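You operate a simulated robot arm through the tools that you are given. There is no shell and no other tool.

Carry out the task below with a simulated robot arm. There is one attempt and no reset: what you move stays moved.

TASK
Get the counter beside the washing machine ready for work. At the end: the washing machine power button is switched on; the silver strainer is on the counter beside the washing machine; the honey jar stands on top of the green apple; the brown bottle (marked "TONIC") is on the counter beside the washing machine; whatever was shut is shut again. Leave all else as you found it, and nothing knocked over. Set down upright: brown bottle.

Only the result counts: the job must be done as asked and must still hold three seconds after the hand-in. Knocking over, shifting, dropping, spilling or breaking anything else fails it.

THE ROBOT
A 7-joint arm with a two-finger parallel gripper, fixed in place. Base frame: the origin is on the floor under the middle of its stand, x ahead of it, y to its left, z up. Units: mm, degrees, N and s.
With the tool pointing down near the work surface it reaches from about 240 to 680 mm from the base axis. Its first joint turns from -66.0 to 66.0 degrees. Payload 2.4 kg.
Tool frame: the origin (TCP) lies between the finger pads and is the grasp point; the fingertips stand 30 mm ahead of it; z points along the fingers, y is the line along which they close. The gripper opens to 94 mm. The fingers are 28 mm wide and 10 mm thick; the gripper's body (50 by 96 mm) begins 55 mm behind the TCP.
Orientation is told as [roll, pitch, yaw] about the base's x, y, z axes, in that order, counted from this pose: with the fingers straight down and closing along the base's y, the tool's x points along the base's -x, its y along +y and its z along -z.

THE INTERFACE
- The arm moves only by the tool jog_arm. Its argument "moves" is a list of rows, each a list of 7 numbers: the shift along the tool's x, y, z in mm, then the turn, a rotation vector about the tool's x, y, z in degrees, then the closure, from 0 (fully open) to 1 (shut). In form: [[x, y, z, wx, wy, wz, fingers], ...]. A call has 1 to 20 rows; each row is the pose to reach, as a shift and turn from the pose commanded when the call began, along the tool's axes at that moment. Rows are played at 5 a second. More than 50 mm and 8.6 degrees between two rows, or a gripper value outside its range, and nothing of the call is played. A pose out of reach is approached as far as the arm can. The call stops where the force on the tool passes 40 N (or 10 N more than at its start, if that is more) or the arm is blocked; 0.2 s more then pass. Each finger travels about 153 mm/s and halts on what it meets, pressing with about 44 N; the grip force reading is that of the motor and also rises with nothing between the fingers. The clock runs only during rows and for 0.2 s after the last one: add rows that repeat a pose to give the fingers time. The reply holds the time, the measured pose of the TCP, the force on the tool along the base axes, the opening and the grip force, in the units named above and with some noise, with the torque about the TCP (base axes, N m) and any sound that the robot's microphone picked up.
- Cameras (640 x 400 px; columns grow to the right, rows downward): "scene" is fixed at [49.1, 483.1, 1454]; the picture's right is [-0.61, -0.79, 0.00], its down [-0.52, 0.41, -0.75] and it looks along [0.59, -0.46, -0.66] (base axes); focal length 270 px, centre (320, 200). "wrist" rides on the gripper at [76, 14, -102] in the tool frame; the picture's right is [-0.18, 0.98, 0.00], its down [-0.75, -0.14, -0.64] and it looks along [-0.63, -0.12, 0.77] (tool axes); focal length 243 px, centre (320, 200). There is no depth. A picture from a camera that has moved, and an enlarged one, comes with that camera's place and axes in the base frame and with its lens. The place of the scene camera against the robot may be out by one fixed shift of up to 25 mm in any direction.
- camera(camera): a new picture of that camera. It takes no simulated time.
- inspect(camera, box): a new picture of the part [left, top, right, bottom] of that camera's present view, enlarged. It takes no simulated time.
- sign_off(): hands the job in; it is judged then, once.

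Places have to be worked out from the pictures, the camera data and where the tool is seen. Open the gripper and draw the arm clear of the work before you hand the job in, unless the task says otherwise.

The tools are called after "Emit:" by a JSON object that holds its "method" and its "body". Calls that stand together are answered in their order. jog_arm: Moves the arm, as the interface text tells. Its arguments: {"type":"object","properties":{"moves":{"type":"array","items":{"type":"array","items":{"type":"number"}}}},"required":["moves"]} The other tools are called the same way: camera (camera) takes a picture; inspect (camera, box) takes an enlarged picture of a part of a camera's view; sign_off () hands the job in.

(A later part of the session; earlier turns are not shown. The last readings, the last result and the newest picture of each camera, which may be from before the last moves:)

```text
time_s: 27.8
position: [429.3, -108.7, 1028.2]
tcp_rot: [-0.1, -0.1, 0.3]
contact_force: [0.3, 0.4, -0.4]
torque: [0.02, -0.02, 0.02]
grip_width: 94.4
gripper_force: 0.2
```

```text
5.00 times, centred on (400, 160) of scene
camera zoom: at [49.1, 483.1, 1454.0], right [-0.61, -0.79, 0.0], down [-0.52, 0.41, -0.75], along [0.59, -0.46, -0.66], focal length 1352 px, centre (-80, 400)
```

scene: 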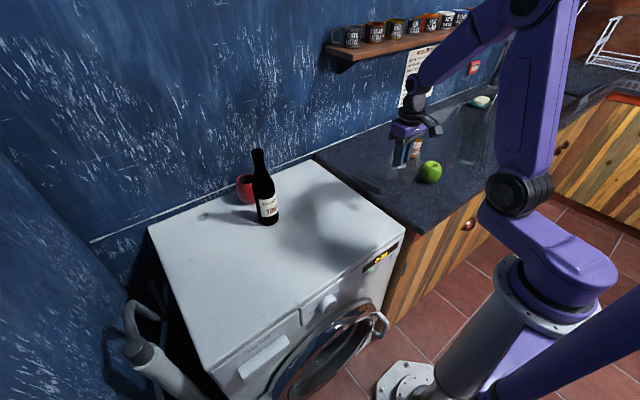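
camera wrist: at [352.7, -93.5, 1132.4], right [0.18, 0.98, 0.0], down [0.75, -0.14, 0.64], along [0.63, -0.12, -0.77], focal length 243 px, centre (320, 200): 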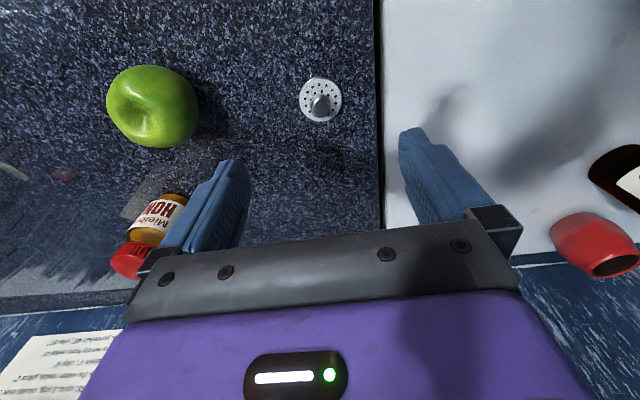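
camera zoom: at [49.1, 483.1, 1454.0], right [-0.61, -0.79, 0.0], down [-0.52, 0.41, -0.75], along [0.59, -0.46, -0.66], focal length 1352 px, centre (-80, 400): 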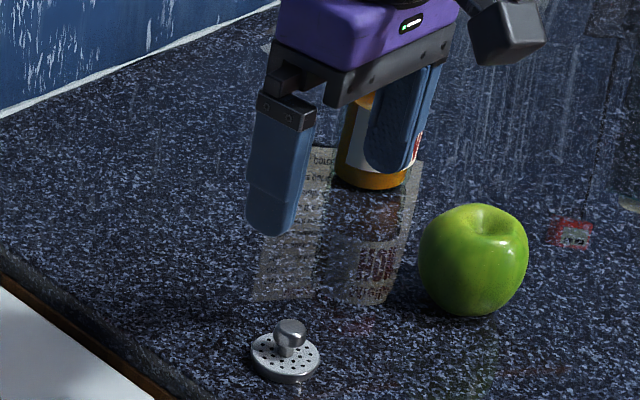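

Strainer stands properly on the counter. Next I move above the apple to measure it and the jar.

Emit:
{"method": "jog_arm", "body": {"moves": [[8, -38, -20, 0, 0, 0, 0], [15, -75, -32, 0, 0, 0, 0], [22, -112, -32, 0, 0, 0, 0], [30, -146, -32, 0, 0, 0, 0], [30, -146, -32, 0, 0, 0, 0]]}}

Emit:
{"method": "camera", "body": {"camera": "wrist"}}

Emit:
{"method": "inspect", "body": {"camera": "wrist", "box": [240, 50, 400, 150]}}

```text
time_s: 29.0
position: [401.2, -256.4, 1059.6]
tcp_rot: [-0.1, 0.0, 0.4]
contact_force: [-0.5, 0.5, 0.3]
torque: [0.01, 0.0, 0.01]
grip_width: 93.9
gripper_force: 0.1
```

```text
taken
camera wrist: at [323.3, -241.2, 1164.0], right [0.18, 0.98, 0.0], down [0.75, -0.14, 0.64], along [0.63, -0.12, -0.77], focal length 243 px, centre (320, 200)
```

wrist: 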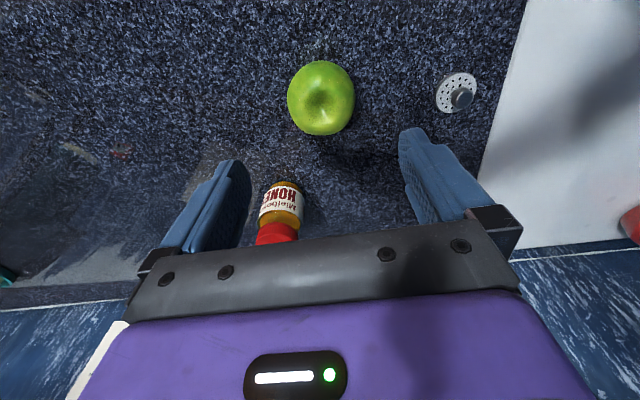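

```text
4.00 times, centred on (320, 100) of wrist
camera zoom: at [323.3, -241.2, 1164.0], right [0.18, 0.98, 0.0], down [0.75, -0.14, 0.64], along [0.63, -0.12, -0.77], focal length 970 px, centre (320, 600)
```

zoom: 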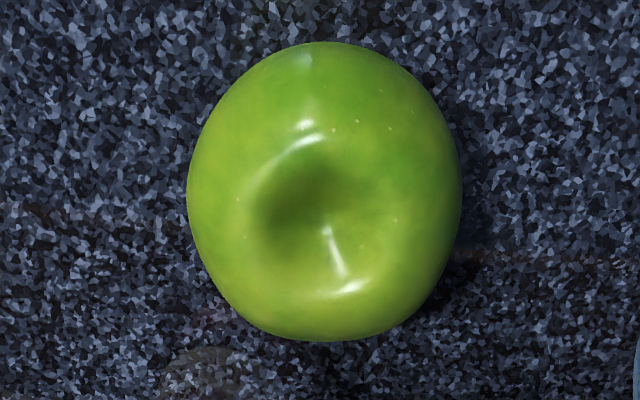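

Apple centre computes to about (402,-255) with ~69 mm diameter and its dimple on top. Now I move above the jar (about (537,-328)).

Emit:
{"method": "jog_arm", "body": {"moves": [[-32, -18, -10, 0, 0, 0, 0], [-65, -36, -20, 0, 0, 0, 0], [-97, -54, -20, 0, 0, 0, 0], [-129, -72, -20, 0, 0, 0, 0], [-129, -72, -20, 0, 0, 0, 0]]}}

Emit:
{"method": "camera", "body": {"camera": "wrist"}}

Emit:
{"method": "camera", "body": {"camera": "scene"}}

```text
time_s: 30.2
position: [529.8, -327.4, 1080.4]
tcp_rot: [-0.1, -0.1, 0.3]
contact_force: [0.1, -0.1, -1.0]
torque: [-0.01, 0.01, -0.01]
grip_width: 94.0
gripper_force: 0.1
```

```text
taken
camera wrist: at [452.9, -311.6, 1185.1], right [0.18, 0.98, 0.0], down [0.75, -0.14, 0.64], along [0.63, -0.12, -0.77], focal length 243 px, centre (320, 200)
```

wrist: 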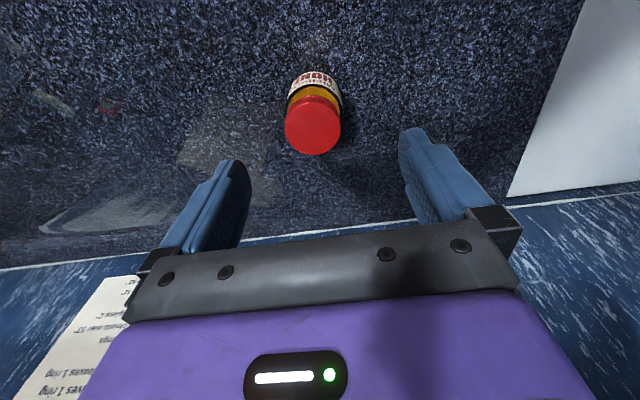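

```text
taken
```

scene: 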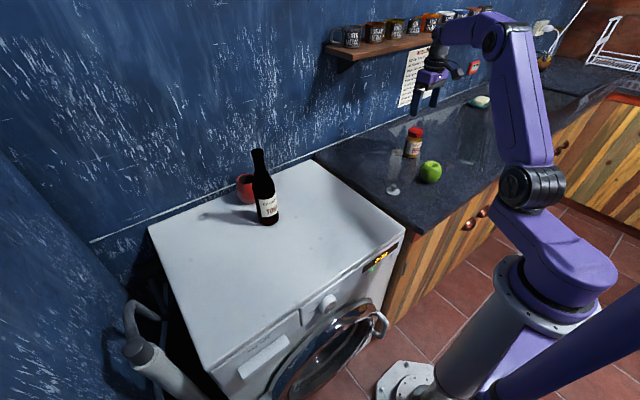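

I zoom into the jar for its exact position and size.

Emit:
{"method": "inspect", "body": {"camera": "wrist", "box": [240, 60, 400, 160]}}

Emit:
{"method": "inspect", "body": {"camera": "scene", "box": [380, 110, 460, 195]}}

```text
4.00 times, centred on (320, 110) of wrist
camera zoom: at [452.9, -311.6, 1185.1], right [0.18, 0.98, 0.0], down [0.75, -0.14, 0.64], along [0.63, -0.12, -0.77], focal length 970 px, centre (320, 560)
```

zoom: 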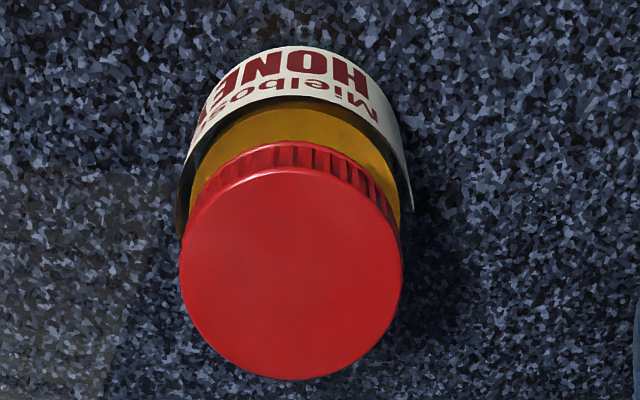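

```text
4.71 times, centred on (420, 152) of scene
camera zoom: at [49.1, 483.1, 1454.0], right [-0.61, -0.79, 0.0], down [-0.52, 0.41, -0.75], along [0.59, -0.46, -0.66], focal length 1272 px, centre (-151, 424)
```

zoom: 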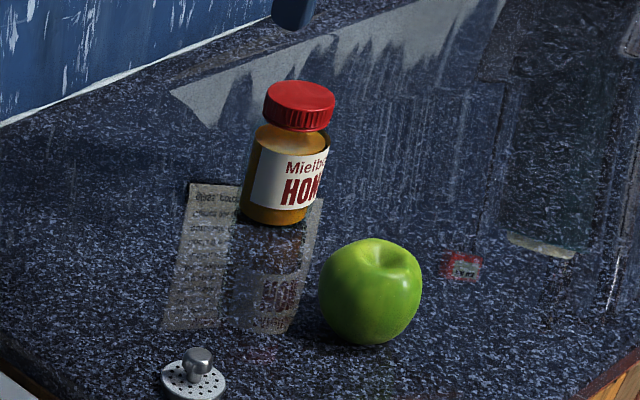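

Lid is ~53 mm wide, about 18 mm ahead and 10 mm right of the TCP. I shift over it and come down to z≈1020 for a closer check.

Emit:
{"method": "jog_arm", "body": {"moves": [[-9, -5, 0, 0, 0, 0, 0], [-18, -10.5, 20, 0, 0, 0, 0], [-18, -10.5, 58, 0, 0, 0, 0], [-18, -10.5, 58, 0, 0, 0, 0]]}}

Emit:
{"method": "camera", "body": {"camera": "wrist"}}

Emit:
{"method": "inspect", "body": {"camera": "wrist", "box": [220, 90, 420, 215]}}

```text
time_s: 31.2
position: [549.7, -336.9, 1022.2]
tcp_rot: [-0.1, 0.0, 0.3]
contact_force: [0.3, 0.3, 0.2]
torque: [0.0, 0.02, 0.03]
grip_width: 94.1
gripper_force: 0.0
```

```text
taken
camera wrist: at [471.4, -321.6, 1126.4], right [0.18, 0.98, 0.0], down [0.75, -0.14, 0.64], along [0.63, -0.12, -0.76], focal length 243 px, centre (320, 200)
```

wrist: 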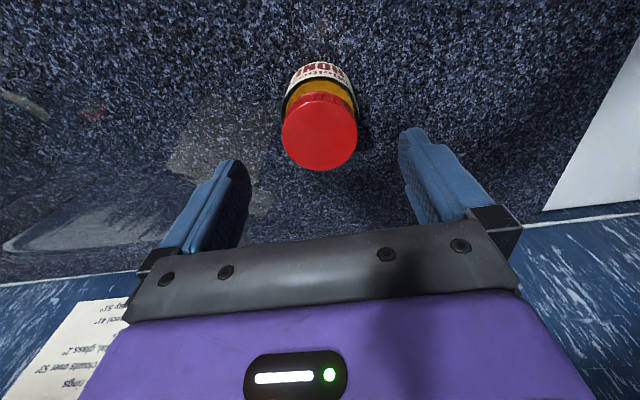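

```text
3.20 times, centred on (320, 152) of wrist
camera zoom: at [471.4, -321.6, 1126.4], right [0.18, 0.98, 0.0], down [0.75, -0.14, 0.64], along [0.63, -0.12, -0.76], focal length 776 px, centre (320, 352)
```

zoom: 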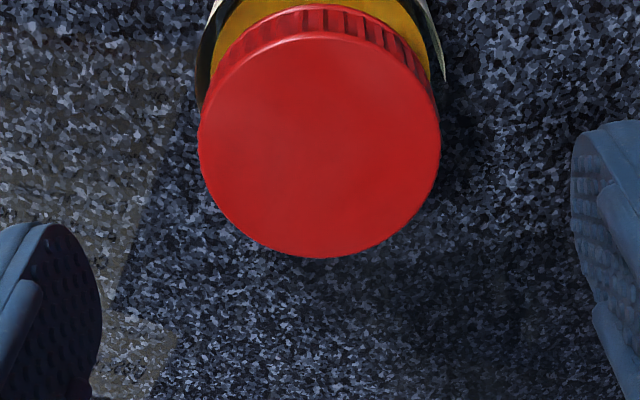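

The lid is about 7 mm behind the TCP in x and ~48 mm below. I correct that and lower with the fingers straddling the jar, then check once more before gripping.

Emit:
{"method": "jog_arm", "body": {"moves": [[7, 1, 0, 0, 0, 0, 0], [7, 1, 20, 0, 0, 0, 0], [7, 1, 40, 0, 0, 0, 0], [7, 1, 40, 0, 0, 0, 0]]}}

Emit:
{"method": "camera", "body": {"camera": "wrist"}}

Emit:
{"method": "inspect", "body": {"camera": "scene", "box": [380, 90, 460, 175]}}

```text
time_s: 32.2
position: [542.6, -335.5, 982.2]
tcp_rot: [-0.1, -0.1, 0.4]
contact_force: [0.2, -0.7, 0.4]
torque: [0.0, -0.01, 0.02]
grip_width: 94.2
gripper_force: 0.1
```

```text
taken
camera wrist: at [464.6, -320.5, 1086.3], right [0.18, 0.98, 0.0], down [0.75, -0.14, 0.64], along [0.63, -0.12, -0.77], focal length 243 px, centre (320, 200)
```

wrist: 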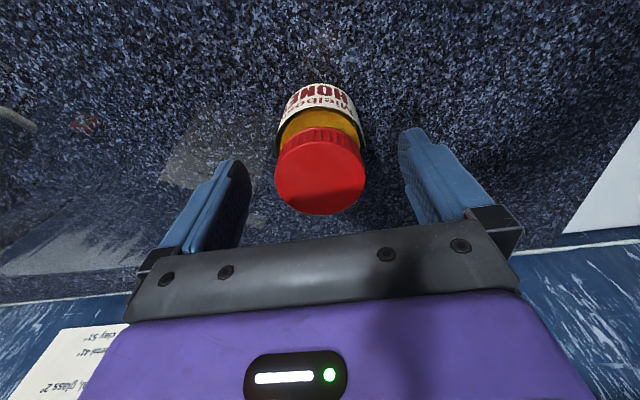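

```text
4.71 times, centred on (420, 132) of scene
camera zoom: at [49.1, 483.1, 1454.0], right [-0.61, -0.79, 0.0], down [-0.52, 0.41, -0.75], along [0.59, -0.46, -0.66], focal length 1272 px, centre (-151, 518)
```

zoom: 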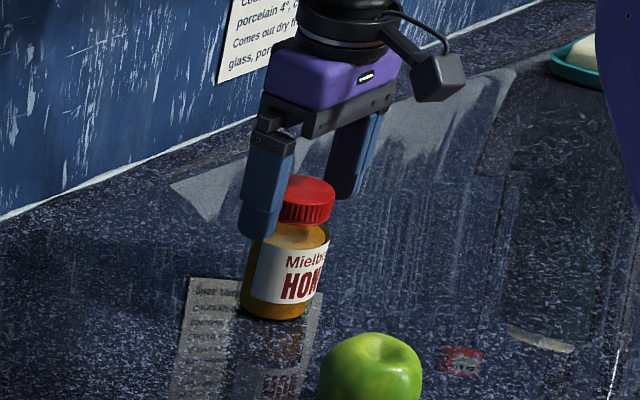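

I zoom in to fix the lid centre relative to the fingers.

Emit:
{"method": "inspect", "body": {"camera": "wrist", "box": [220, 110, 420, 235]}}

```text
3.20 times, centred on (320, 172) of wrist
camera zoom: at [464.6, -320.5, 1086.3], right [0.18, 0.98, 0.0], down [0.75, -0.14, 0.64], along [0.63, -0.12, -0.77], focal length 776 px, centre (320, 288)
```

zoom: 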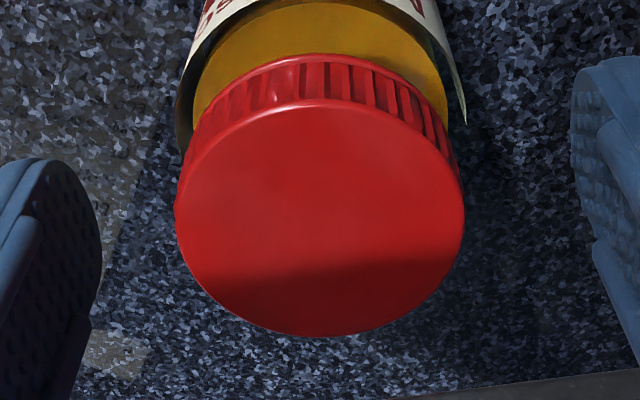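

Lid is now within ~1 mm of centre, top 10 mm below the TCP (lid z≈972, jar ≈98 mm tall). I descend 30 mm more and close on the jar.

Emit:
{"method": "jog_arm", "body": {"moves": [[-1, 0, 15, 0, 0, 0, 0], [-1, 0, 30, 0, 0, 0, 0], [-1, 0, 30, 0, 0, 0, 0.2], [-1, 0, 30, 0, 0, 0, 0.4], [-1, 0, 30, 0, 0, 0, 0.6], [-1, 0, 30, 0, 0, 0, 1], [-1, 0, 30, 0, 0, 0, 1]]}}

Emit:
{"method": "inspect", "body": {"camera": "wrist", "box": [220, 110, 420, 235]}}

Emit:
{"method": "inspect", "body": {"camera": "scene", "box": [380, 100, 460, 185]}}

```text
time_s: 33.8
position: [543.4, -336.9, 952.9]
tcp_rot: [-0.1, -0.1, 0.3]
contact_force: [0.7, 0.2, -0.4]
torque: [0.05, -0.07, -0.03]
grip_width: 58.9
gripper_force: 44.0
```

```text
3.20 times, centred on (320, 172) of wrist
camera zoom: at [465.8, -320.9, 1056.8], right [0.18, 0.98, 0.0], down [0.75, -0.14, 0.64], along [0.63, -0.12, -0.77], focal length 776 px, centre (320, 288)
```

zoom: 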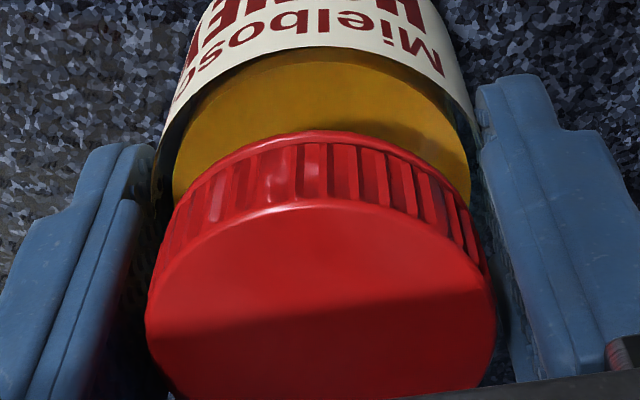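

```text
4.71 times, centred on (420, 142) of scene
camera zoom: at [49.1, 483.1, 1454.0], right [-0.61, -0.79, 0.0], down [-0.52, 0.41, -0.75], along [0.59, -0.46, -0.66], focal length 1272 px, centre (-151, 471)
```

zoom: 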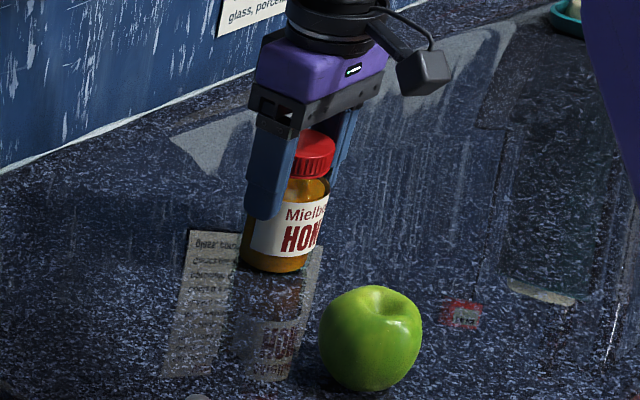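

Fingers hold the jar body at 58.9 mm but only near the tips. I reopen slightly, go 12 mm deeper for a firmer hold and close again.

Emit:
{"method": "jog_arm", "body": {"moves": [[0, 0, 0, 0, 0, 0, 0.2], [0, 0, 0, 0, 0, 0, 0.1], [0, 0, 6, 0, 0, 0, 0.1], [0, 0, 12, 0, 0, 0, 0.1], [0, 0, 12, 0, 0, 0, 0.3], [0, 0, 12, 0, 0, 0, 1], [0, 0, 12, 0, 0, 0, 1]]}}

Emit:
{"method": "inspect", "body": {"camera": "wrist", "box": [220, 110, 420, 235]}}

```text
time_s: 35.4
position: [544.5, -336.5, 940.3]
tcp_rot: [-0.2, -0.2, 0.3]
contact_force: [2.0, -0.6, -0.2]
torque: [-0.01, -0.04, 0.0]
grip_width: 60.0
gripper_force: 43.9
```

```text
3.20 times, centred on (320, 172) of wrist
camera zoom: at [465.9, -320.8, 1044.9], right [0.18, 0.98, 0.0], down [0.75, -0.14, 0.64], along [0.63, -0.12, -0.76], focal length 776 px, centre (320, 288)
```

zoom: 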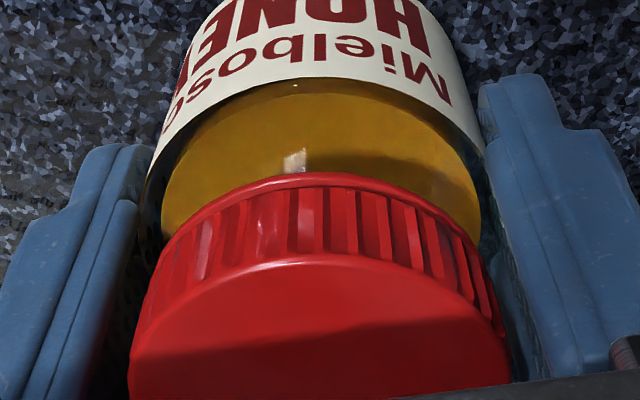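

Firm grip at 60 mm, jar bottom ~66 mm below the TCP. I lift it and carry it over the apple, keeping the bottom ~70 mm above the apple's top.

Emit:
{"method": "jog_arm", "body": {"moves": [[0, 0, -30, 0, 0, 0, 1], [0, 0, -70, 0, 0, 0, 1], [0, 0, -110, 0, 0, 0, 1], [0, 0, -140, 0, 0, 0, 1], [35, 20, -140, 0, 0, 0, 1], [70, 41, -140, 0, 0, 0, 1], [105, 61, -140, 0, 0, 0, 1], [130, 76, -140, 0, 0, 0, 1], [140.5, 81.7, -140, 0, 0, 0, 1], [140.5, 81.7, -140, 0, 0, 0, 1]]}}

Emit:
{"method": "camera", "body": {"camera": "wrist"}}

Emit:
{"method": "inspect", "body": {"camera": "scene", "box": [370, 90, 490, 190]}}

```text
time_s: 37.6
position: [402.2, -254.5, 1081.4]
tcp_rot: [-0.2, -0.1, 0.3]
contact_force: [0.6, -1.3, -4.0]
torque: [0.0, 0.0, -0.01]
grip_width: 60.0
gripper_force: 44.3
```

```text
taken
camera wrist: at [323.5, -239.3, 1185.2], right [0.18, 0.98, 0.0], down [0.75, -0.14, 0.64], along [0.63, -0.12, -0.77], focal length 243 px, centre (320, 200)
```

wrist: 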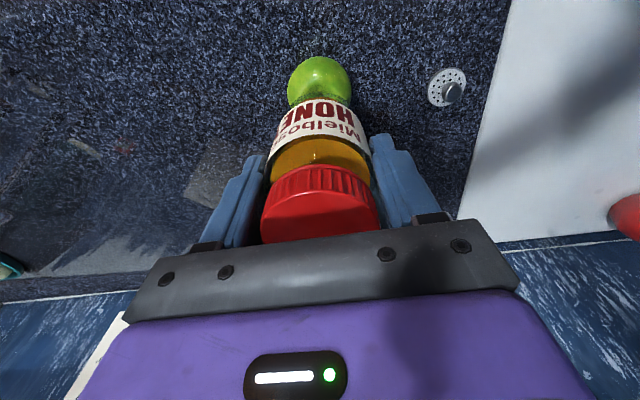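

```text
4.00 times, centred on (430, 140) of scene
camera zoom: at [49.1, 483.1, 1454.0], right [-0.61, -0.79, 0.0], down [-0.52, 0.41, -0.75], along [0.59, -0.46, -0.66], focal length 1082 px, centre (-120, 440)
```

zoom: 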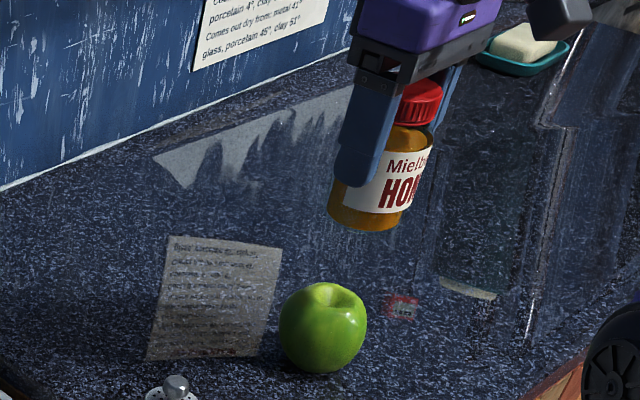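

Alignment looks close (apple column 319.5 vs 320 in the wrist view). I zoom the scene view to cross-check jar axis vs apple.

Emit:
{"method": "inspect", "body": {"camera": "scene", "box": [430, 100, 494, 140]}}

Emit:
{"method": "inspect", "body": {"camera": "scene", "box": [414, 115, 478, 155]}}

Emit:
{"method": "inspect", "body": {"camera": "scene", "box": [404, 145, 468, 185]}}

Emit:
{"method": "inspect", "body": {"camera": "wrist", "box": [260, 40, 380, 115]}}

```text
10.00 times, centred on (462, 120) of scene
camera zoom: at [49.1, 483.1, 1454.0], right [-0.61, -0.79, 0.0], down [-0.52, 0.41, -0.75], along [0.59, -0.46, -0.66], focal length 2704 px, centre (-1100, 1000)
```

zoom: 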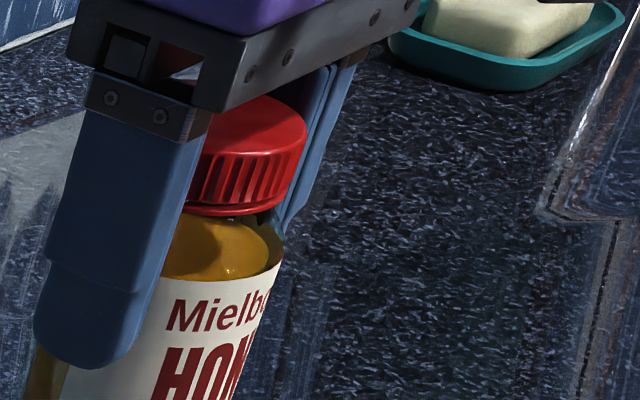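

```text
10.00 times, centred on (446, 135) of scene
camera zoom: at [49.1, 483.1, 1454.0], right [-0.61, -0.79, 0.0], down [-0.52, 0.41, -0.75], along [0.59, -0.46, -0.66], focal length 2704 px, centre (-940, 850)
```

zoom: 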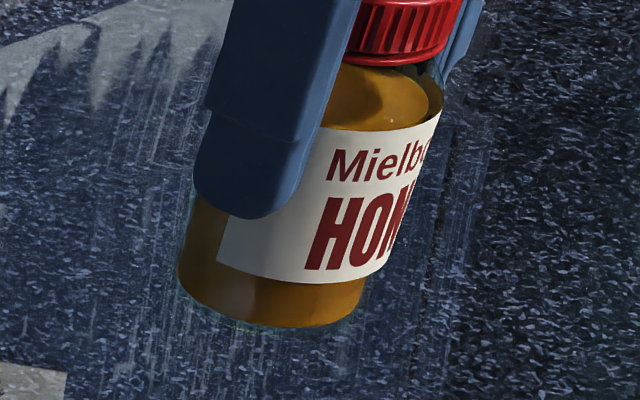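

```text
10.00 times, centred on (436, 165) of scene
camera zoom: at [49.1, 483.1, 1454.0], right [-0.61, -0.79, 0.0], down [-0.52, 0.41, -0.75], along [0.59, -0.46, -0.66], focal length 2704 px, centre (-840, 550)
```

zoom: 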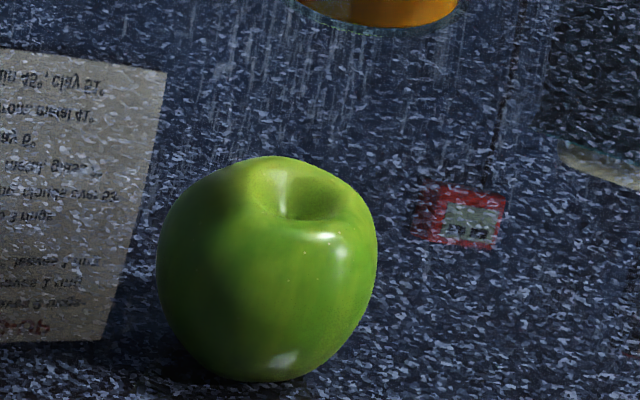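

```text
5.33 times, centred on (320, 78) of wrist
camera zoom: at [323.5, -239.3, 1185.2], right [0.18, 0.98, 0.0], down [0.75, -0.14, 0.64], along [0.63, -0.12, -0.77], focal length 1294 px, centre (320, 853)
```

zoom: 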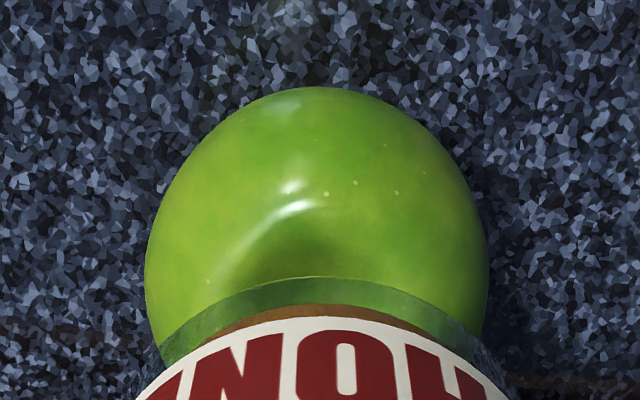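

I check the jar's fore-aft position within the grip via the lid's edge in the wrist view.

Emit:
{"method": "inspect", "body": {"camera": "wrist", "box": [240, 145, 400, 245]}}

```text
4.00 times, centred on (320, 195) of wrist
camera zoom: at [323.5, -239.3, 1185.2], right [0.18, 0.98, 0.0], down [0.75, -0.14, 0.64], along [0.63, -0.12, -0.77], focal length 970 px, centre (320, 220)
```

zoom: 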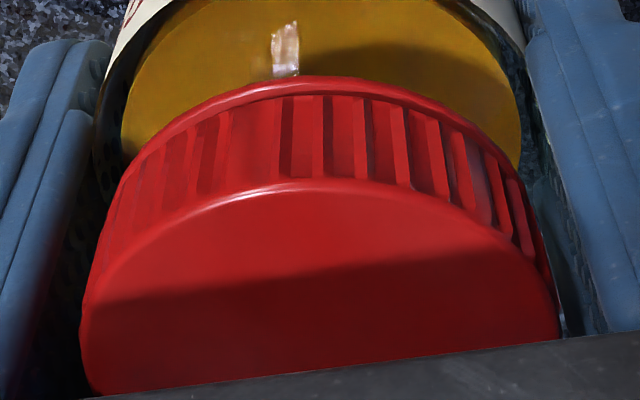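

Jar axis is within ~2 mm of the TCP and the apple within ~1 mm. I lower 62 mm so the jar bottom nears the apple's top.

Emit:
{"method": "jog_arm", "body": {"moves": [[0, 0, 25, 0, 0, 0, 1], [0, 0, 45, 0, 0, 0, 1], [0, 0, 58, 0, 0, 0, 1], [0, 0, 64, 0, 0, 0, 1], [0, 0, 64, 0, 0, 0, 1]]}}

Emit:
{"method": "inspect", "body": {"camera": "scene", "box": [404, 125, 484, 185]}}

Emit:
{"method": "inspect", "body": {"camera": "wrist", "box": [240, 40, 400, 140]}}

```text
time_s: 38.8
position: [402.5, -254.4, 1016.3]
tcp_rot: [-0.1, 0.0, 0.3]
contact_force: [-0.4, -0.8, -3.9]
torque: [-0.02, 0.01, -0.02]
grip_width: 60.0
gripper_force: 44.2
```

```text
6.67 times, centred on (444, 155) of scene
camera zoom: at [49.1, 483.1, 1454.0], right [-0.61, -0.79, 0.0], down [-0.52, 0.41, -0.75], along [0.59, -0.46, -0.66], focal length 1803 px, centre (-507, 500)
```

zoom: 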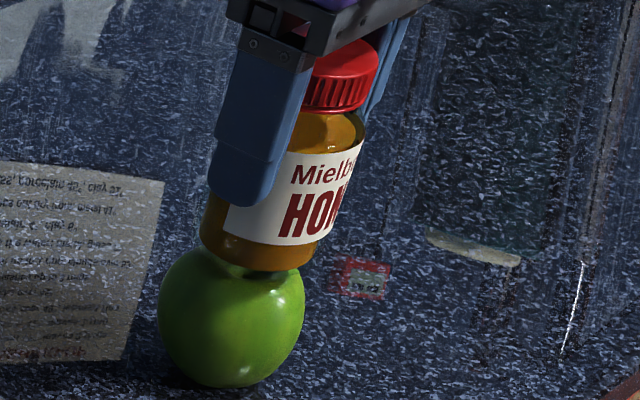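

```text
4.00 times, centred on (320, 90) of wrist
camera zoom: at [324.5, -238.9, 1120.5], right [0.18, 0.98, 0.0], down [0.75, -0.14, 0.64], along [0.63, -0.12, -0.77], focal length 970 px, centre (320, 640)
```

zoom: 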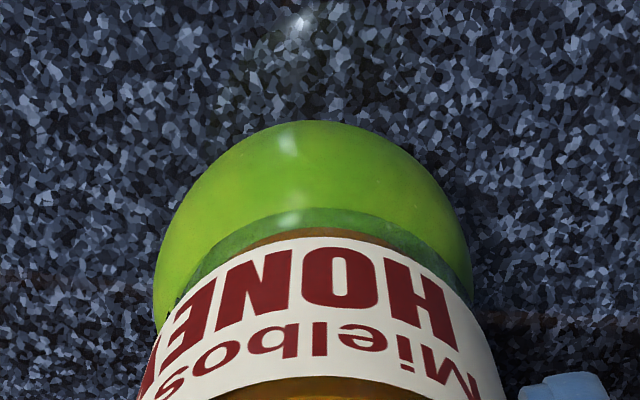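

Aligned: predicted jar-bottom column matches within ~2 mm and the bottom is just above the apple's rim. I lower in 1.5 mm steps watching the force.

Emit:
{"method": "jog_arm", "body": {"moves": [[0, 0, 1.5, 0, 0, 0, 1], [0, 0, 3, 0, 0, 0, 1], [0, 0, 4.5, 0, 0, 0, 1], [0, 0, 4.5, 0, 0, 0, 1]]}}

Emit:
{"method": "inspect", "body": {"camera": "scene", "box": [410, 140, 458, 170]}}

```text
time_s: 39.8
position: [402.2, -255.3, 1012.4]
tcp_rot: [-0.1, -0.1, 0.3]
contact_force: [0.4, 0.2, -3.6]
torque: [0.0, 0.01, -0.01]
grip_width: 59.7
gripper_force: 44.1
```

```text
13.33 times, centred on (434, 155) of scene
camera zoom: at [49.1, 483.1, 1454.0], right [-0.61, -0.79, 0.0], down [-0.52, 0.41, -0.75], along [0.59, -0.46, -0.66], focal length 3606 px, centre (-1200, 800)
```

zoom: 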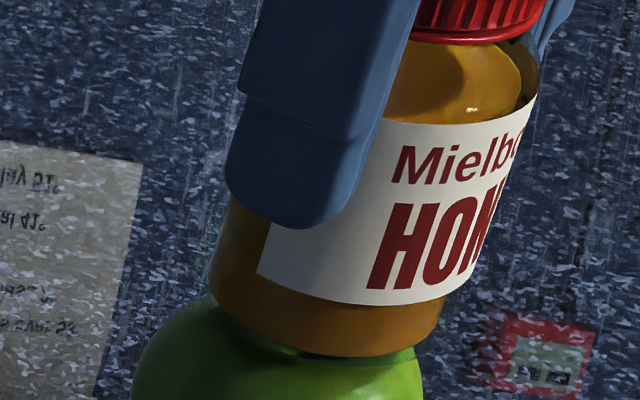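

Still free. I continue another few millimetres.

Emit:
{"method": "jog_arm", "body": {"moves": [[0, 0, 1.2, 0, 0, 0, 1], [0, 0, 2.4, 0, 0, 0, 1], [0, 0, 3.6, 0, 0, 0, 1], [0, 0, 3.6, 0, 0, 0, 1]]}}

```text
time_s: 40.8
position: [403.0, -254.1, 1009.0]
tcp_rot: [-0.1, -0.1, 0.3]
contact_force: [0.7, -0.2, -3.5]
torque: [-0.01, 0.0, 0.04]
grip_width: 60.1
gripper_force: 44.1
```

No contact yet (force still just the jar's weight). I keep lowering in ~1 mm steps.

Emit:
{"method": "jog_arm", "body": {"moves": [[0, 0, 1, 0, 0, 0, 1], [0, 0, 2, 0, 0, 0, 1], [0, 0, 3, 0, 0, 0, 1], [0, 0, 3, 0, 0, 0, 1]]}}

Emit:
{"method": "inspect", "body": {"camera": "scene", "box": [410, 140, 458, 170]}}

```text
time_s: 41.8
position: [402.9, -255.4, 1006.3]
tcp_rot: [-0.2, -0.2, 0.4]
contact_force: [-3.9, 2.9, 20.0]
torque: [0.16, 0.33, -0.07]
grip_width: 60.0
gripper_force: 43.6
```

```text
13.33 times, centred on (434, 155) of scene
camera zoom: at [48.7, 483.3, 1454.0], right [-0.61, -0.79, 0.0], down [-0.52, 0.41, -0.75], along [0.59, -0.46, -0.66], focal length 3606 px, centre (-1200, 800)
```

zoom: 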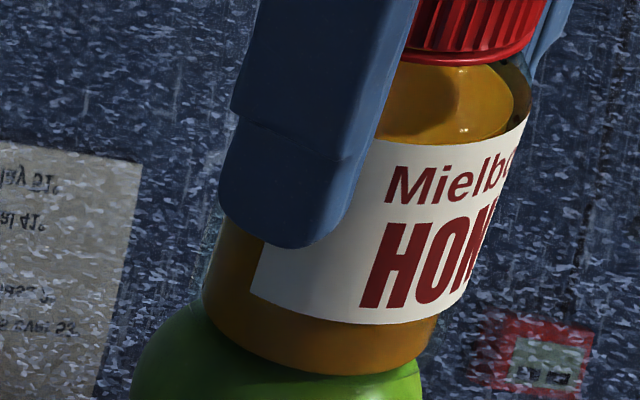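

Contact at about 24 N with the pressure centre only ~3 mm off axis. I ease up 1.3 mm to lighten the load before releasing.

Emit:
{"method": "jog_arm", "body": {"moves": [[0, 0, -0.7, 0, 0, 0, 1], [0, 0, -1.3, 0, 0, 0, 1], [0, 0, -1.3, 0, 0, 0, 1]]}}

Emit:
{"method": "camera", "body": {"camera": "wrist"}}

```text
time_s: 42.6
position: [403.1, -255.7, 1006.0]
tcp_rot: [-0.2, -0.3, 0.2]
contact_force: [2.3, -1.1, 6.0]
torque: [-0.23, -0.13, -0.01]
grip_width: 59.6
gripper_force: 44.0
```

```text
taken
camera wrist: at [324.5, -239.4, 1110.7], right [0.18, 0.98, 0.0], down [0.75, -0.14, 0.64], along [0.63, -0.12, -0.76], focal length 243 px, centre (320, 200)
```

wrist: 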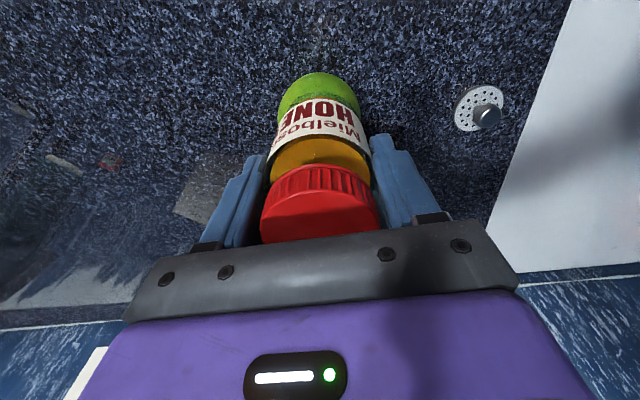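

Load is now light (about 6 N up). I release slowly in small opening steps.

Emit:
{"method": "jog_arm", "body": {"moves": [[0, 0, -0.3, 0, 0, 0, 0.35], [0, 0, -0.3, 0, 0, 0, 0.33], [0, 0, -0.3, 0, 0, 0, 0.3], [0, 0, -0.3, 0, 0, 0, 0.27], [0, 0, -0.3, 0, 0, 0, 0.22], [0, 0, -0.3, 0, 0, 0, 0.15], [0, 0, -0.3, 0, 0, 0, 0.08], [0, 0, -0.3, 0, 0, 0, 0]]}}

Emit:
{"method": "camera", "body": {"camera": "wrist"}}

Emit:
{"method": "inspect", "body": {"camera": "scene", "box": [404, 125, 484, 185]}}

```text
time_s: 44.4
position: [401.2, -253.3, 1007.4]
tcp_rot: [-0.1, -0.2, 0.3]
contact_force: [0.1, 0.6, 0.1]
torque: [-0.03, 0.02, 0.01]
grip_width: 94.0
gripper_force: 0.0
```

```text
taken
camera wrist: at [324.4, -239.4, 1111.2], right [0.18, 0.98, 0.0], down [0.75, -0.14, 0.64], along [0.63, -0.12, -0.77], focal length 243 px, centre (320, 200)
```

wrist: 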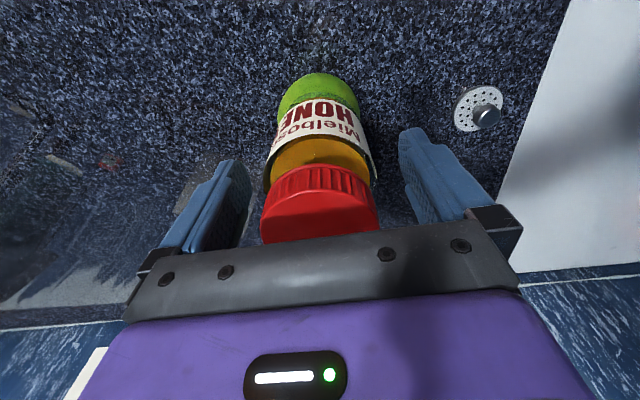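

```text
6.67 times, centred on (444, 155) of scene
camera zoom: at [49.1, 483.1, 1454.0], right [-0.61, -0.79, 0.0], down [-0.52, 0.41, -0.75], along [0.59, -0.46, -0.66], focal length 1803 px, centre (-507, 500)
```

zoom: 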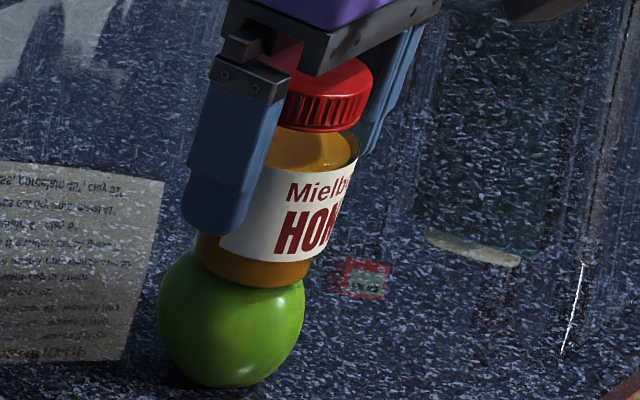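

The jar stands on the apple after release. I retreat straight up.

Emit:
{"method": "jog_arm", "body": {"moves": [[0, 0, -10, 0, 0, 0, 0], [0, 0, -30, 0, 0, 0, 0], [0, 0, -60, 0, 0, 0, 0], [0, 0, -95, 0, 0, 0, 0], [0, 0, -130, 0, 0, 0, 0], [0, 0, -130, 0, 0, 0, 0]]}}

Emit:
{"method": "camera", "body": {"camera": "wrist"}}

Emit:
{"method": "inspect", "body": {"camera": "scene", "box": [404, 125, 484, 185]}}

```text
time_s: 45.8
position: [402.7, -254.4, 1139.0]
tcp_rot: [-0.1, -0.2, 0.3]
contact_force: [-0.3, -0.6, -0.4]
torque: [-0.03, 0.01, -0.02]
grip_width: 93.9
gripper_force: 0.0
```

```text
taken
camera wrist: at [324.6, -238.9, 1242.1], right [0.18, 0.98, 0.0], down [0.75, -0.14, 0.64], along [0.63, -0.12, -0.77], focal length 243 px, centre (320, 200)
```

wrist: 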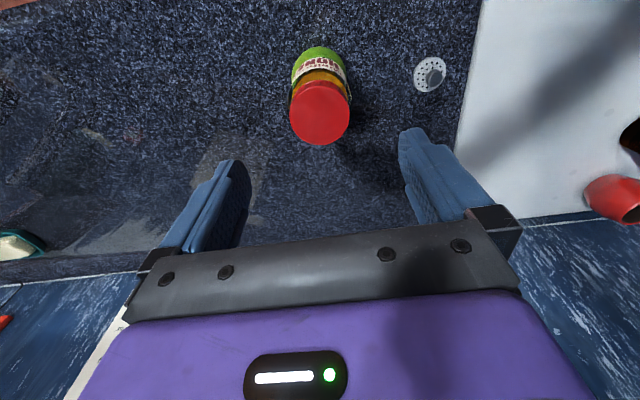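

```text
6.67 times, centred on (444, 155) of scene
camera zoom: at [49.1, 483.1, 1454.0], right [-0.61, -0.79, 0.0], down [-0.52, 0.41, -0.75], along [0.59, -0.46, -0.66], focal length 1803 px, centre (-507, 500)
```

zoom: 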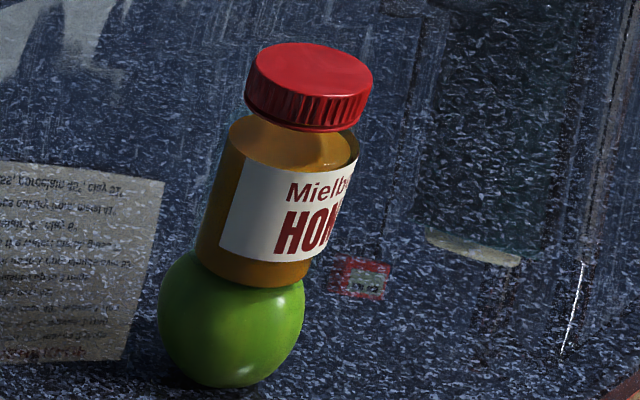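

Stack is standing well. Now I raise the arm and move over toward the bottle on the machine to measure it.

Emit:
{"method": "jog_arm", "body": {"moves": [[0, 10, -35, 0, 0, 0, 0], [0, 50, -52, 0, 0, 0, 0], [0, 98, -52, 0, 0, 0, 0], [0, 146, -52, 0, 0, 0, 0], [0, 194, -52, 0, 0, 0, 0], [0, 242, -52, 0, 0, 0, 0], [-15, 288, -52, 0, 0, 0, 0], [-35, 332, -52, 0, 0, 0, 0], [-55, 376, -52, 0, 0, 0, 0], [-80, 418, -52, 0, 0, 0, 0], [-105, 460, -52, 0, 0, 0, 0], [-120, 500, -52, 0, 0, 0, 0], [-140, 509, -52, 0, 0, 0, 0], [-140, 509, -52, 0, 0, 0, 0]]}}

Emit:
{"method": "camera", "body": {"camera": "wrist"}}

Emit:
{"method": "camera", "body": {"camera": "scene"}}

```text
time_s: 48.8
position: [538.5, 256.4, 1188.0]
tcp_rot: [-0.1, -0.2, 0.3]
contact_force: [-0.3, -0.8, 0.0]
torque: [-0.02, -0.02, -0.02]
grip_width: 94.0
gripper_force: 0.1
```

```text
taken
camera wrist: at [461.8, 270.9, 1292.1], right [0.18, 0.98, 0.0], down [0.75, -0.14, 0.64], along [0.63, -0.12, -0.77], focal length 243 px, centre (320, 200)
```

wrist: 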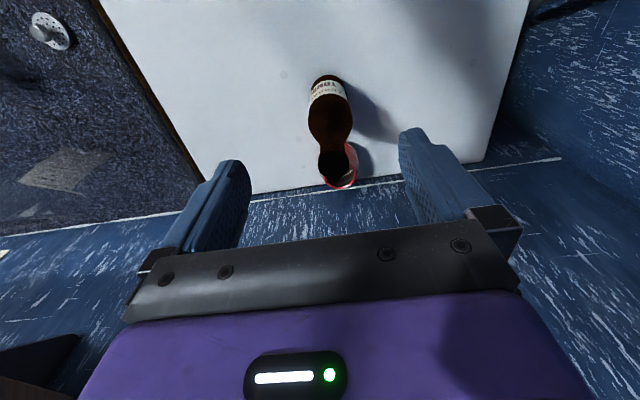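

```text
taken
```

scene: 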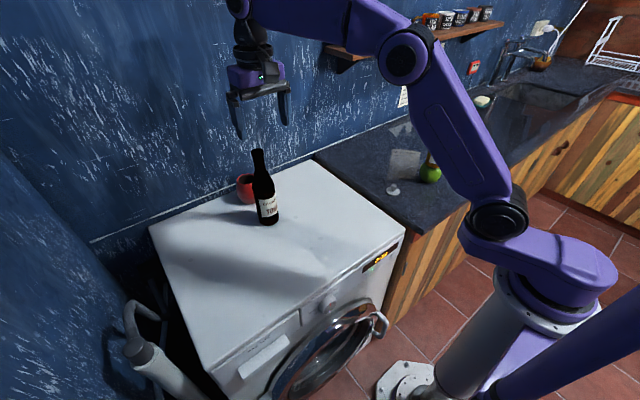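

I zoom on the bottle in the wrist view to locate its neck and base.

Emit:
{"method": "inspect", "body": {"camera": "wrist", "box": [250, 65, 410, 205]}}

Emit:
{"method": "inspect", "body": {"camera": "scene", "box": [210, 140, 310, 235]}}

```text
2.86 times, centred on (330, 135) of wrist
camera zoom: at [461.8, 270.9, 1292.1], right [0.18, 0.98, 0.0], down [0.75, -0.14, 0.64], along [0.63, -0.12, -0.77], focal length 693 px, centre (291, 386)
```

zoom: 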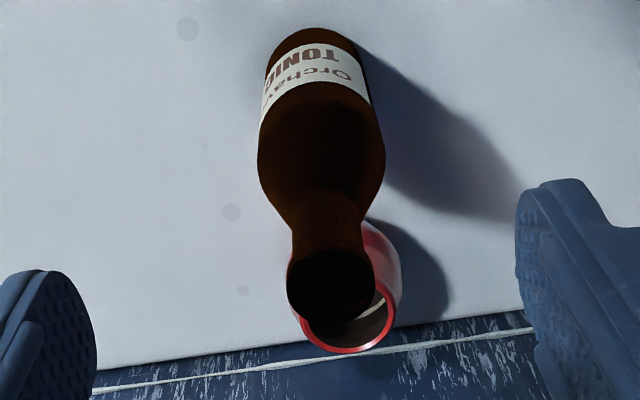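

```text
4.21 times, centred on (260, 188) of scene
camera zoom: at [49.1, 483.1, 1454.0], right [-0.61, -0.79, 0.0], down [-0.52, 0.41, -0.75], along [0.59, -0.46, -0.66], focal length 1139 px, centre (573, 253)
```

zoom: 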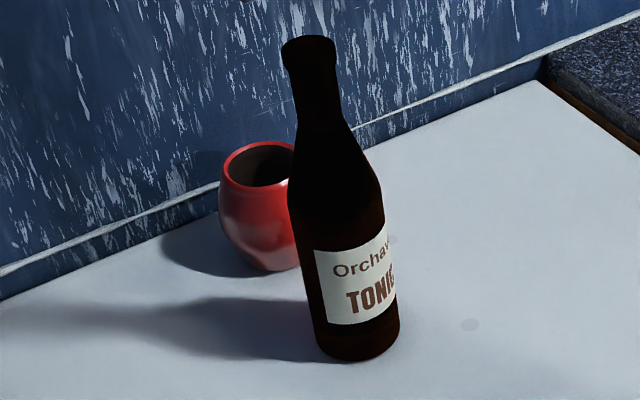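

The bottle stands near (591,262), top about z≈1086, lip ~30 mm wide, with the red cup behind it. I move over it (still well above) and check alignment.

Emit:
{"method": "jog_arm", "body": {"moves": [[-26, 3, 0, 0, 0, 0, 0], [-52, 5.5, 0, 0, 0, 0, 0], [-52, 5.5, 35, 0, 0, 0, 0], [-52, 5.5, 50, 0, 0, 0, 0], [-52, 5.5, 50, 0, 0, 0, 0]]}}

Emit:
{"method": "camera", "body": {"camera": "wrist"}}

Emit:
{"method": "inspect", "body": {"camera": "wrist", "box": [220, 60, 420, 215]}}

```text
time_s: 50.0
position: [591.7, 260.6, 1139.3]
tcp_rot: [0.0, -0.1, 0.3]
contact_force: [-0.3, 0.1, 0.0]
torque: [-0.03, -0.03, 0.01]
grip_width: 93.8
gripper_force: 0.1
out of reach, approached as far as the arm can: row 2
```

```text
taken
camera wrist: at [513.0, 276.4, 1241.6], right [0.18, 0.98, 0.0], down [0.75, -0.14, 0.64], along [0.63, -0.12, -0.76], focal length 243 px, centre (320, 200)
```

wrist: 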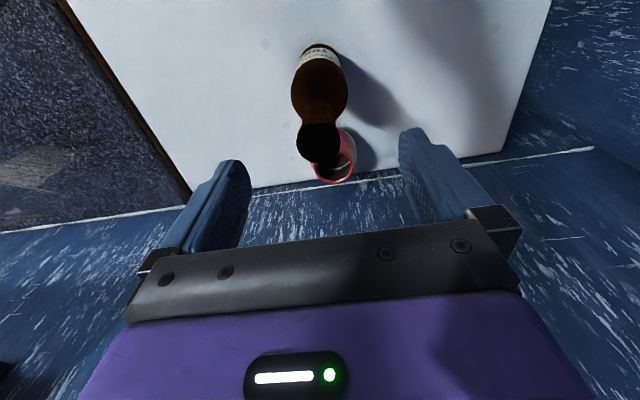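

```text
2.58 times, centred on (320, 138) of wrist
camera zoom: at [513.0, 276.4, 1241.6], right [0.18, 0.98, 0.0], down [0.75, -0.14, 0.64], along [0.63, -0.12, -0.76], focal length 626 px, centre (320, 361)
```

zoom: 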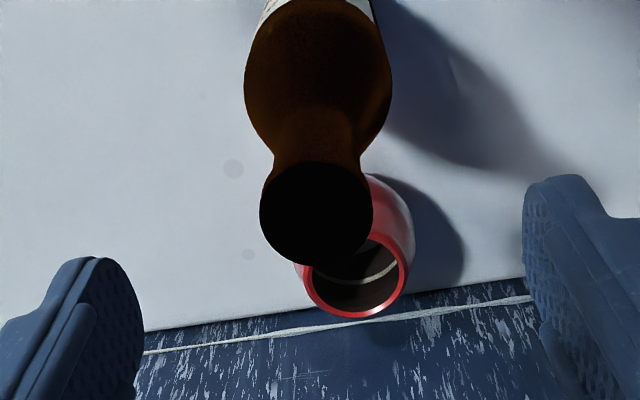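

Lip is within ~1 mm of the TCP axis and ~54 mm below it. I descend 79 mm with the fingers around the neck and close.

Emit:
{"method": "jog_arm", "body": {"moves": [[0, -1, 30, 0, 0, 0, 0], [0, -1, 60, 0, 0, 0, 0], [0, -1, 79, 0, 0, 0, 0], [0, -1, 79, 0, 0, 0, 0]]}}

Emit:
{"method": "camera", "body": {"camera": "wrist"}}

Emit:
{"method": "inspect", "body": {"camera": "scene", "box": [200, 110, 320, 235]}}

```text
time_s: 51.0
position: [592.3, 257.7, 1059.2]
tcp_rot: [-0.1, -0.1, 0.3]
contact_force: [0.5, 0.3, 0.4]
torque: [0.02, 0.01, -0.01]
grip_width: 93.8
gripper_force: 0.0
```

```text
taken
camera wrist: at [513.7, 274.9, 1163.2], right [0.18, 0.98, 0.0], down [0.75, -0.14, 0.64], along [0.63, -0.12, -0.76], focal length 243 px, centre (320, 200)
```

wrist: 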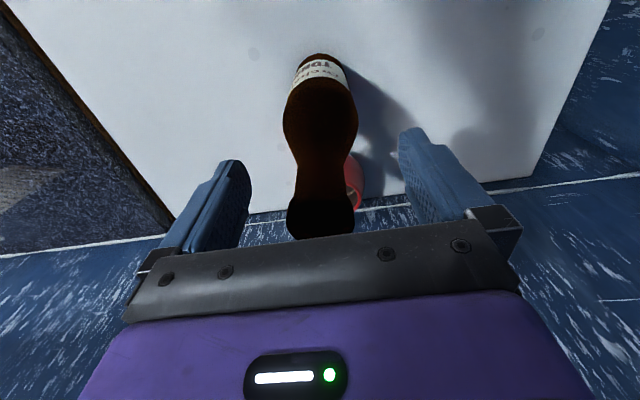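

```text
3.20 times, centred on (260, 172) of scene
camera zoom: at [49.1, 483.1, 1454.0], right [-0.61, -0.79, 0.0], down [-0.52, 0.41, -0.75], along [0.59, -0.46, -0.66], focal length 865 px, centre (512, 288)
```

zoom: 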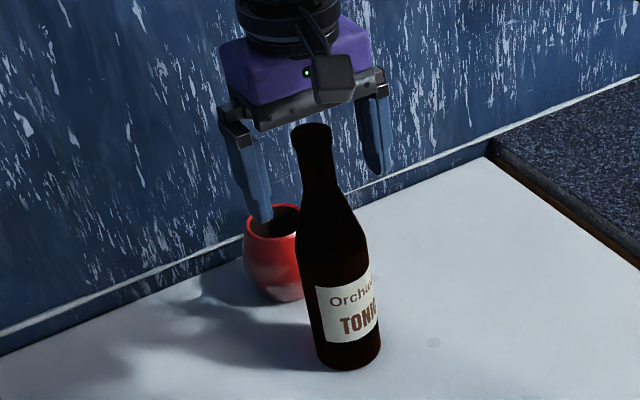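

Neck is centred between the fingers. I close gradually on it.

Emit:
{"method": "jog_arm", "body": {"moves": [[0, 0, 0, 0, 0, 0, 0.25], [0, 0, 0, 0, 0, 0, 0.45], [0, 0, 0, 0, 0, 0, 0.58], [0, 0, 0, 0, 0, 0, 0.64], [0, 0, 0, 0, 0, 0, 0.7], [0, 0, 0, 0, 0, 0, 1], [0, 0, 0, 0, 0, 0, 1]]}}

Emit:
{"method": "camera", "body": {"camera": "wrist"}}

Emit:
{"method": "inspect", "body": {"camera": "scene", "box": [200, 110, 320, 235]}}

```text
time_s: 52.6
position: [591.9, 259.2, 1059.5]
tcp_rot: [0.0, -0.1, 0.2]
contact_force: [0.4, 0.2, 0.3]
torque: [0.01, 0.01, -0.01]
grip_width: 28.7
gripper_force: 44.1
```

```text
taken
camera wrist: at [513.7, 274.9, 1163.5], right [0.18, 0.98, 0.0], down [0.75, -0.14, 0.64], along [0.63, -0.12, -0.76], focal length 243 px, centre (320, 200)
```

wrist: 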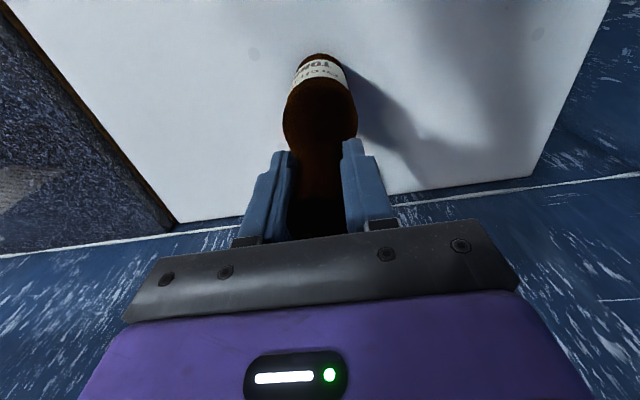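

```text
3.20 times, centred on (260, 172) of scene
camera zoom: at [49.1, 483.1, 1454.0], right [-0.61, -0.79, 0.0], down [-0.52, 0.41, -0.75], along [0.59, -0.46, -0.66], focal length 865 px, centre (512, 288)
```

zoom: 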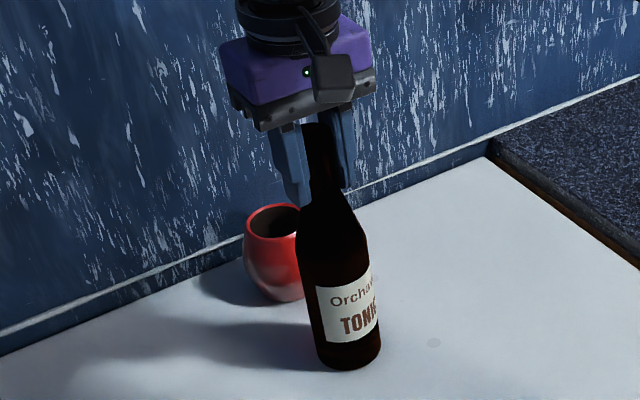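

Neck held at 28.7 mm, bottle undisturbed. I lift straight up, then carry it away from the cup and across to the counter around (530,-115).

Emit:
{"method": "jog_arm", "body": {"moves": [[0, 0, -10, 0, 0, 0, 1], [0, 0, -30, 0, 0, 0, 1], [0, 0, -55, 0, 0, 0, 1], [0, 0, -75, 0, 0, 0, 1], [15, 0, -85, 0, 0, 0, 1], [35, -15, -85, 0, 0, 0, 1], [50, -45, -85, 0, 0, 0, 1], [62, -80, -85, 0, 0, 0, 1], [62, -118, -85, 0, 0, 0, 1], [62, -158, -85, 0, 0, 0, 1], [62, -198, -85, 0, 0, 0, 1], [62, -238, -85, 0, 0, 0, 1], [62, -278, -85, 0, 0, 0, 1], [62, -315, -85, 0, 0, 0, 1], [62, -345, -85, 0, 0, 0, 1], [62, -365, -85, 0, 0, 0, 1], [62, -374, -85, 0, 0, 0, 1], [62, -374, -85, 0, 0, 0, 1]]}}

Emit:
{"method": "camera", "body": {"camera": "wrist"}}

Emit:
{"method": "camera", "body": {"camera": "scene"}}

```text
time_s: 56.4
position: [530.7, -113.9, 1144.4]
tcp_rot: [-0.1, -0.1, 0.3]
contact_force: [-0.3, 0.1, -3.0]
torque: [0.0, -0.01, 0.0]
grip_width: 27.4
gripper_force: 44.0
```

```text
taken
camera wrist: at [453.4, -99.0, 1249.3], right [0.18, 0.98, 0.0], down [0.75, -0.14, 0.64], along [0.63, -0.12, -0.77], focal length 243 px, centre (320, 200)
```

wrist: 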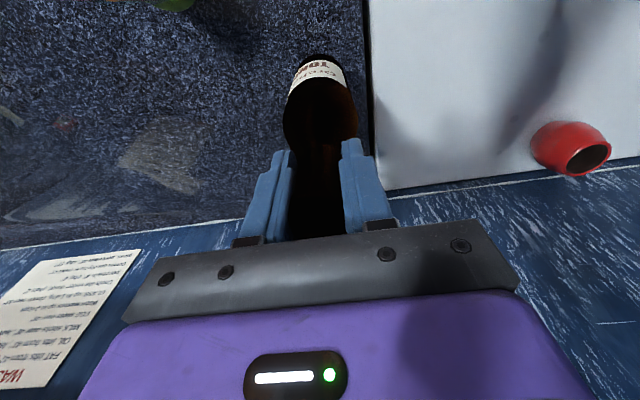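

```text
taken
```

scene: 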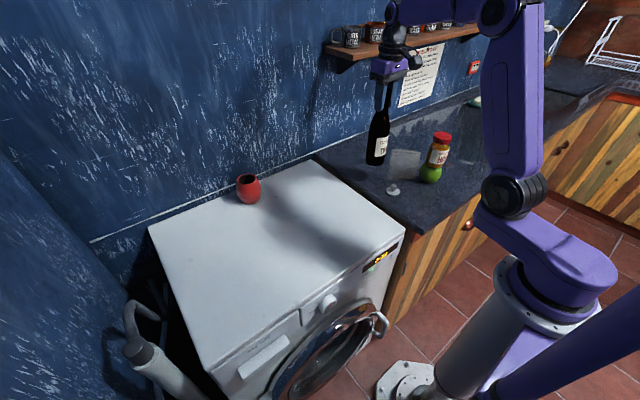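

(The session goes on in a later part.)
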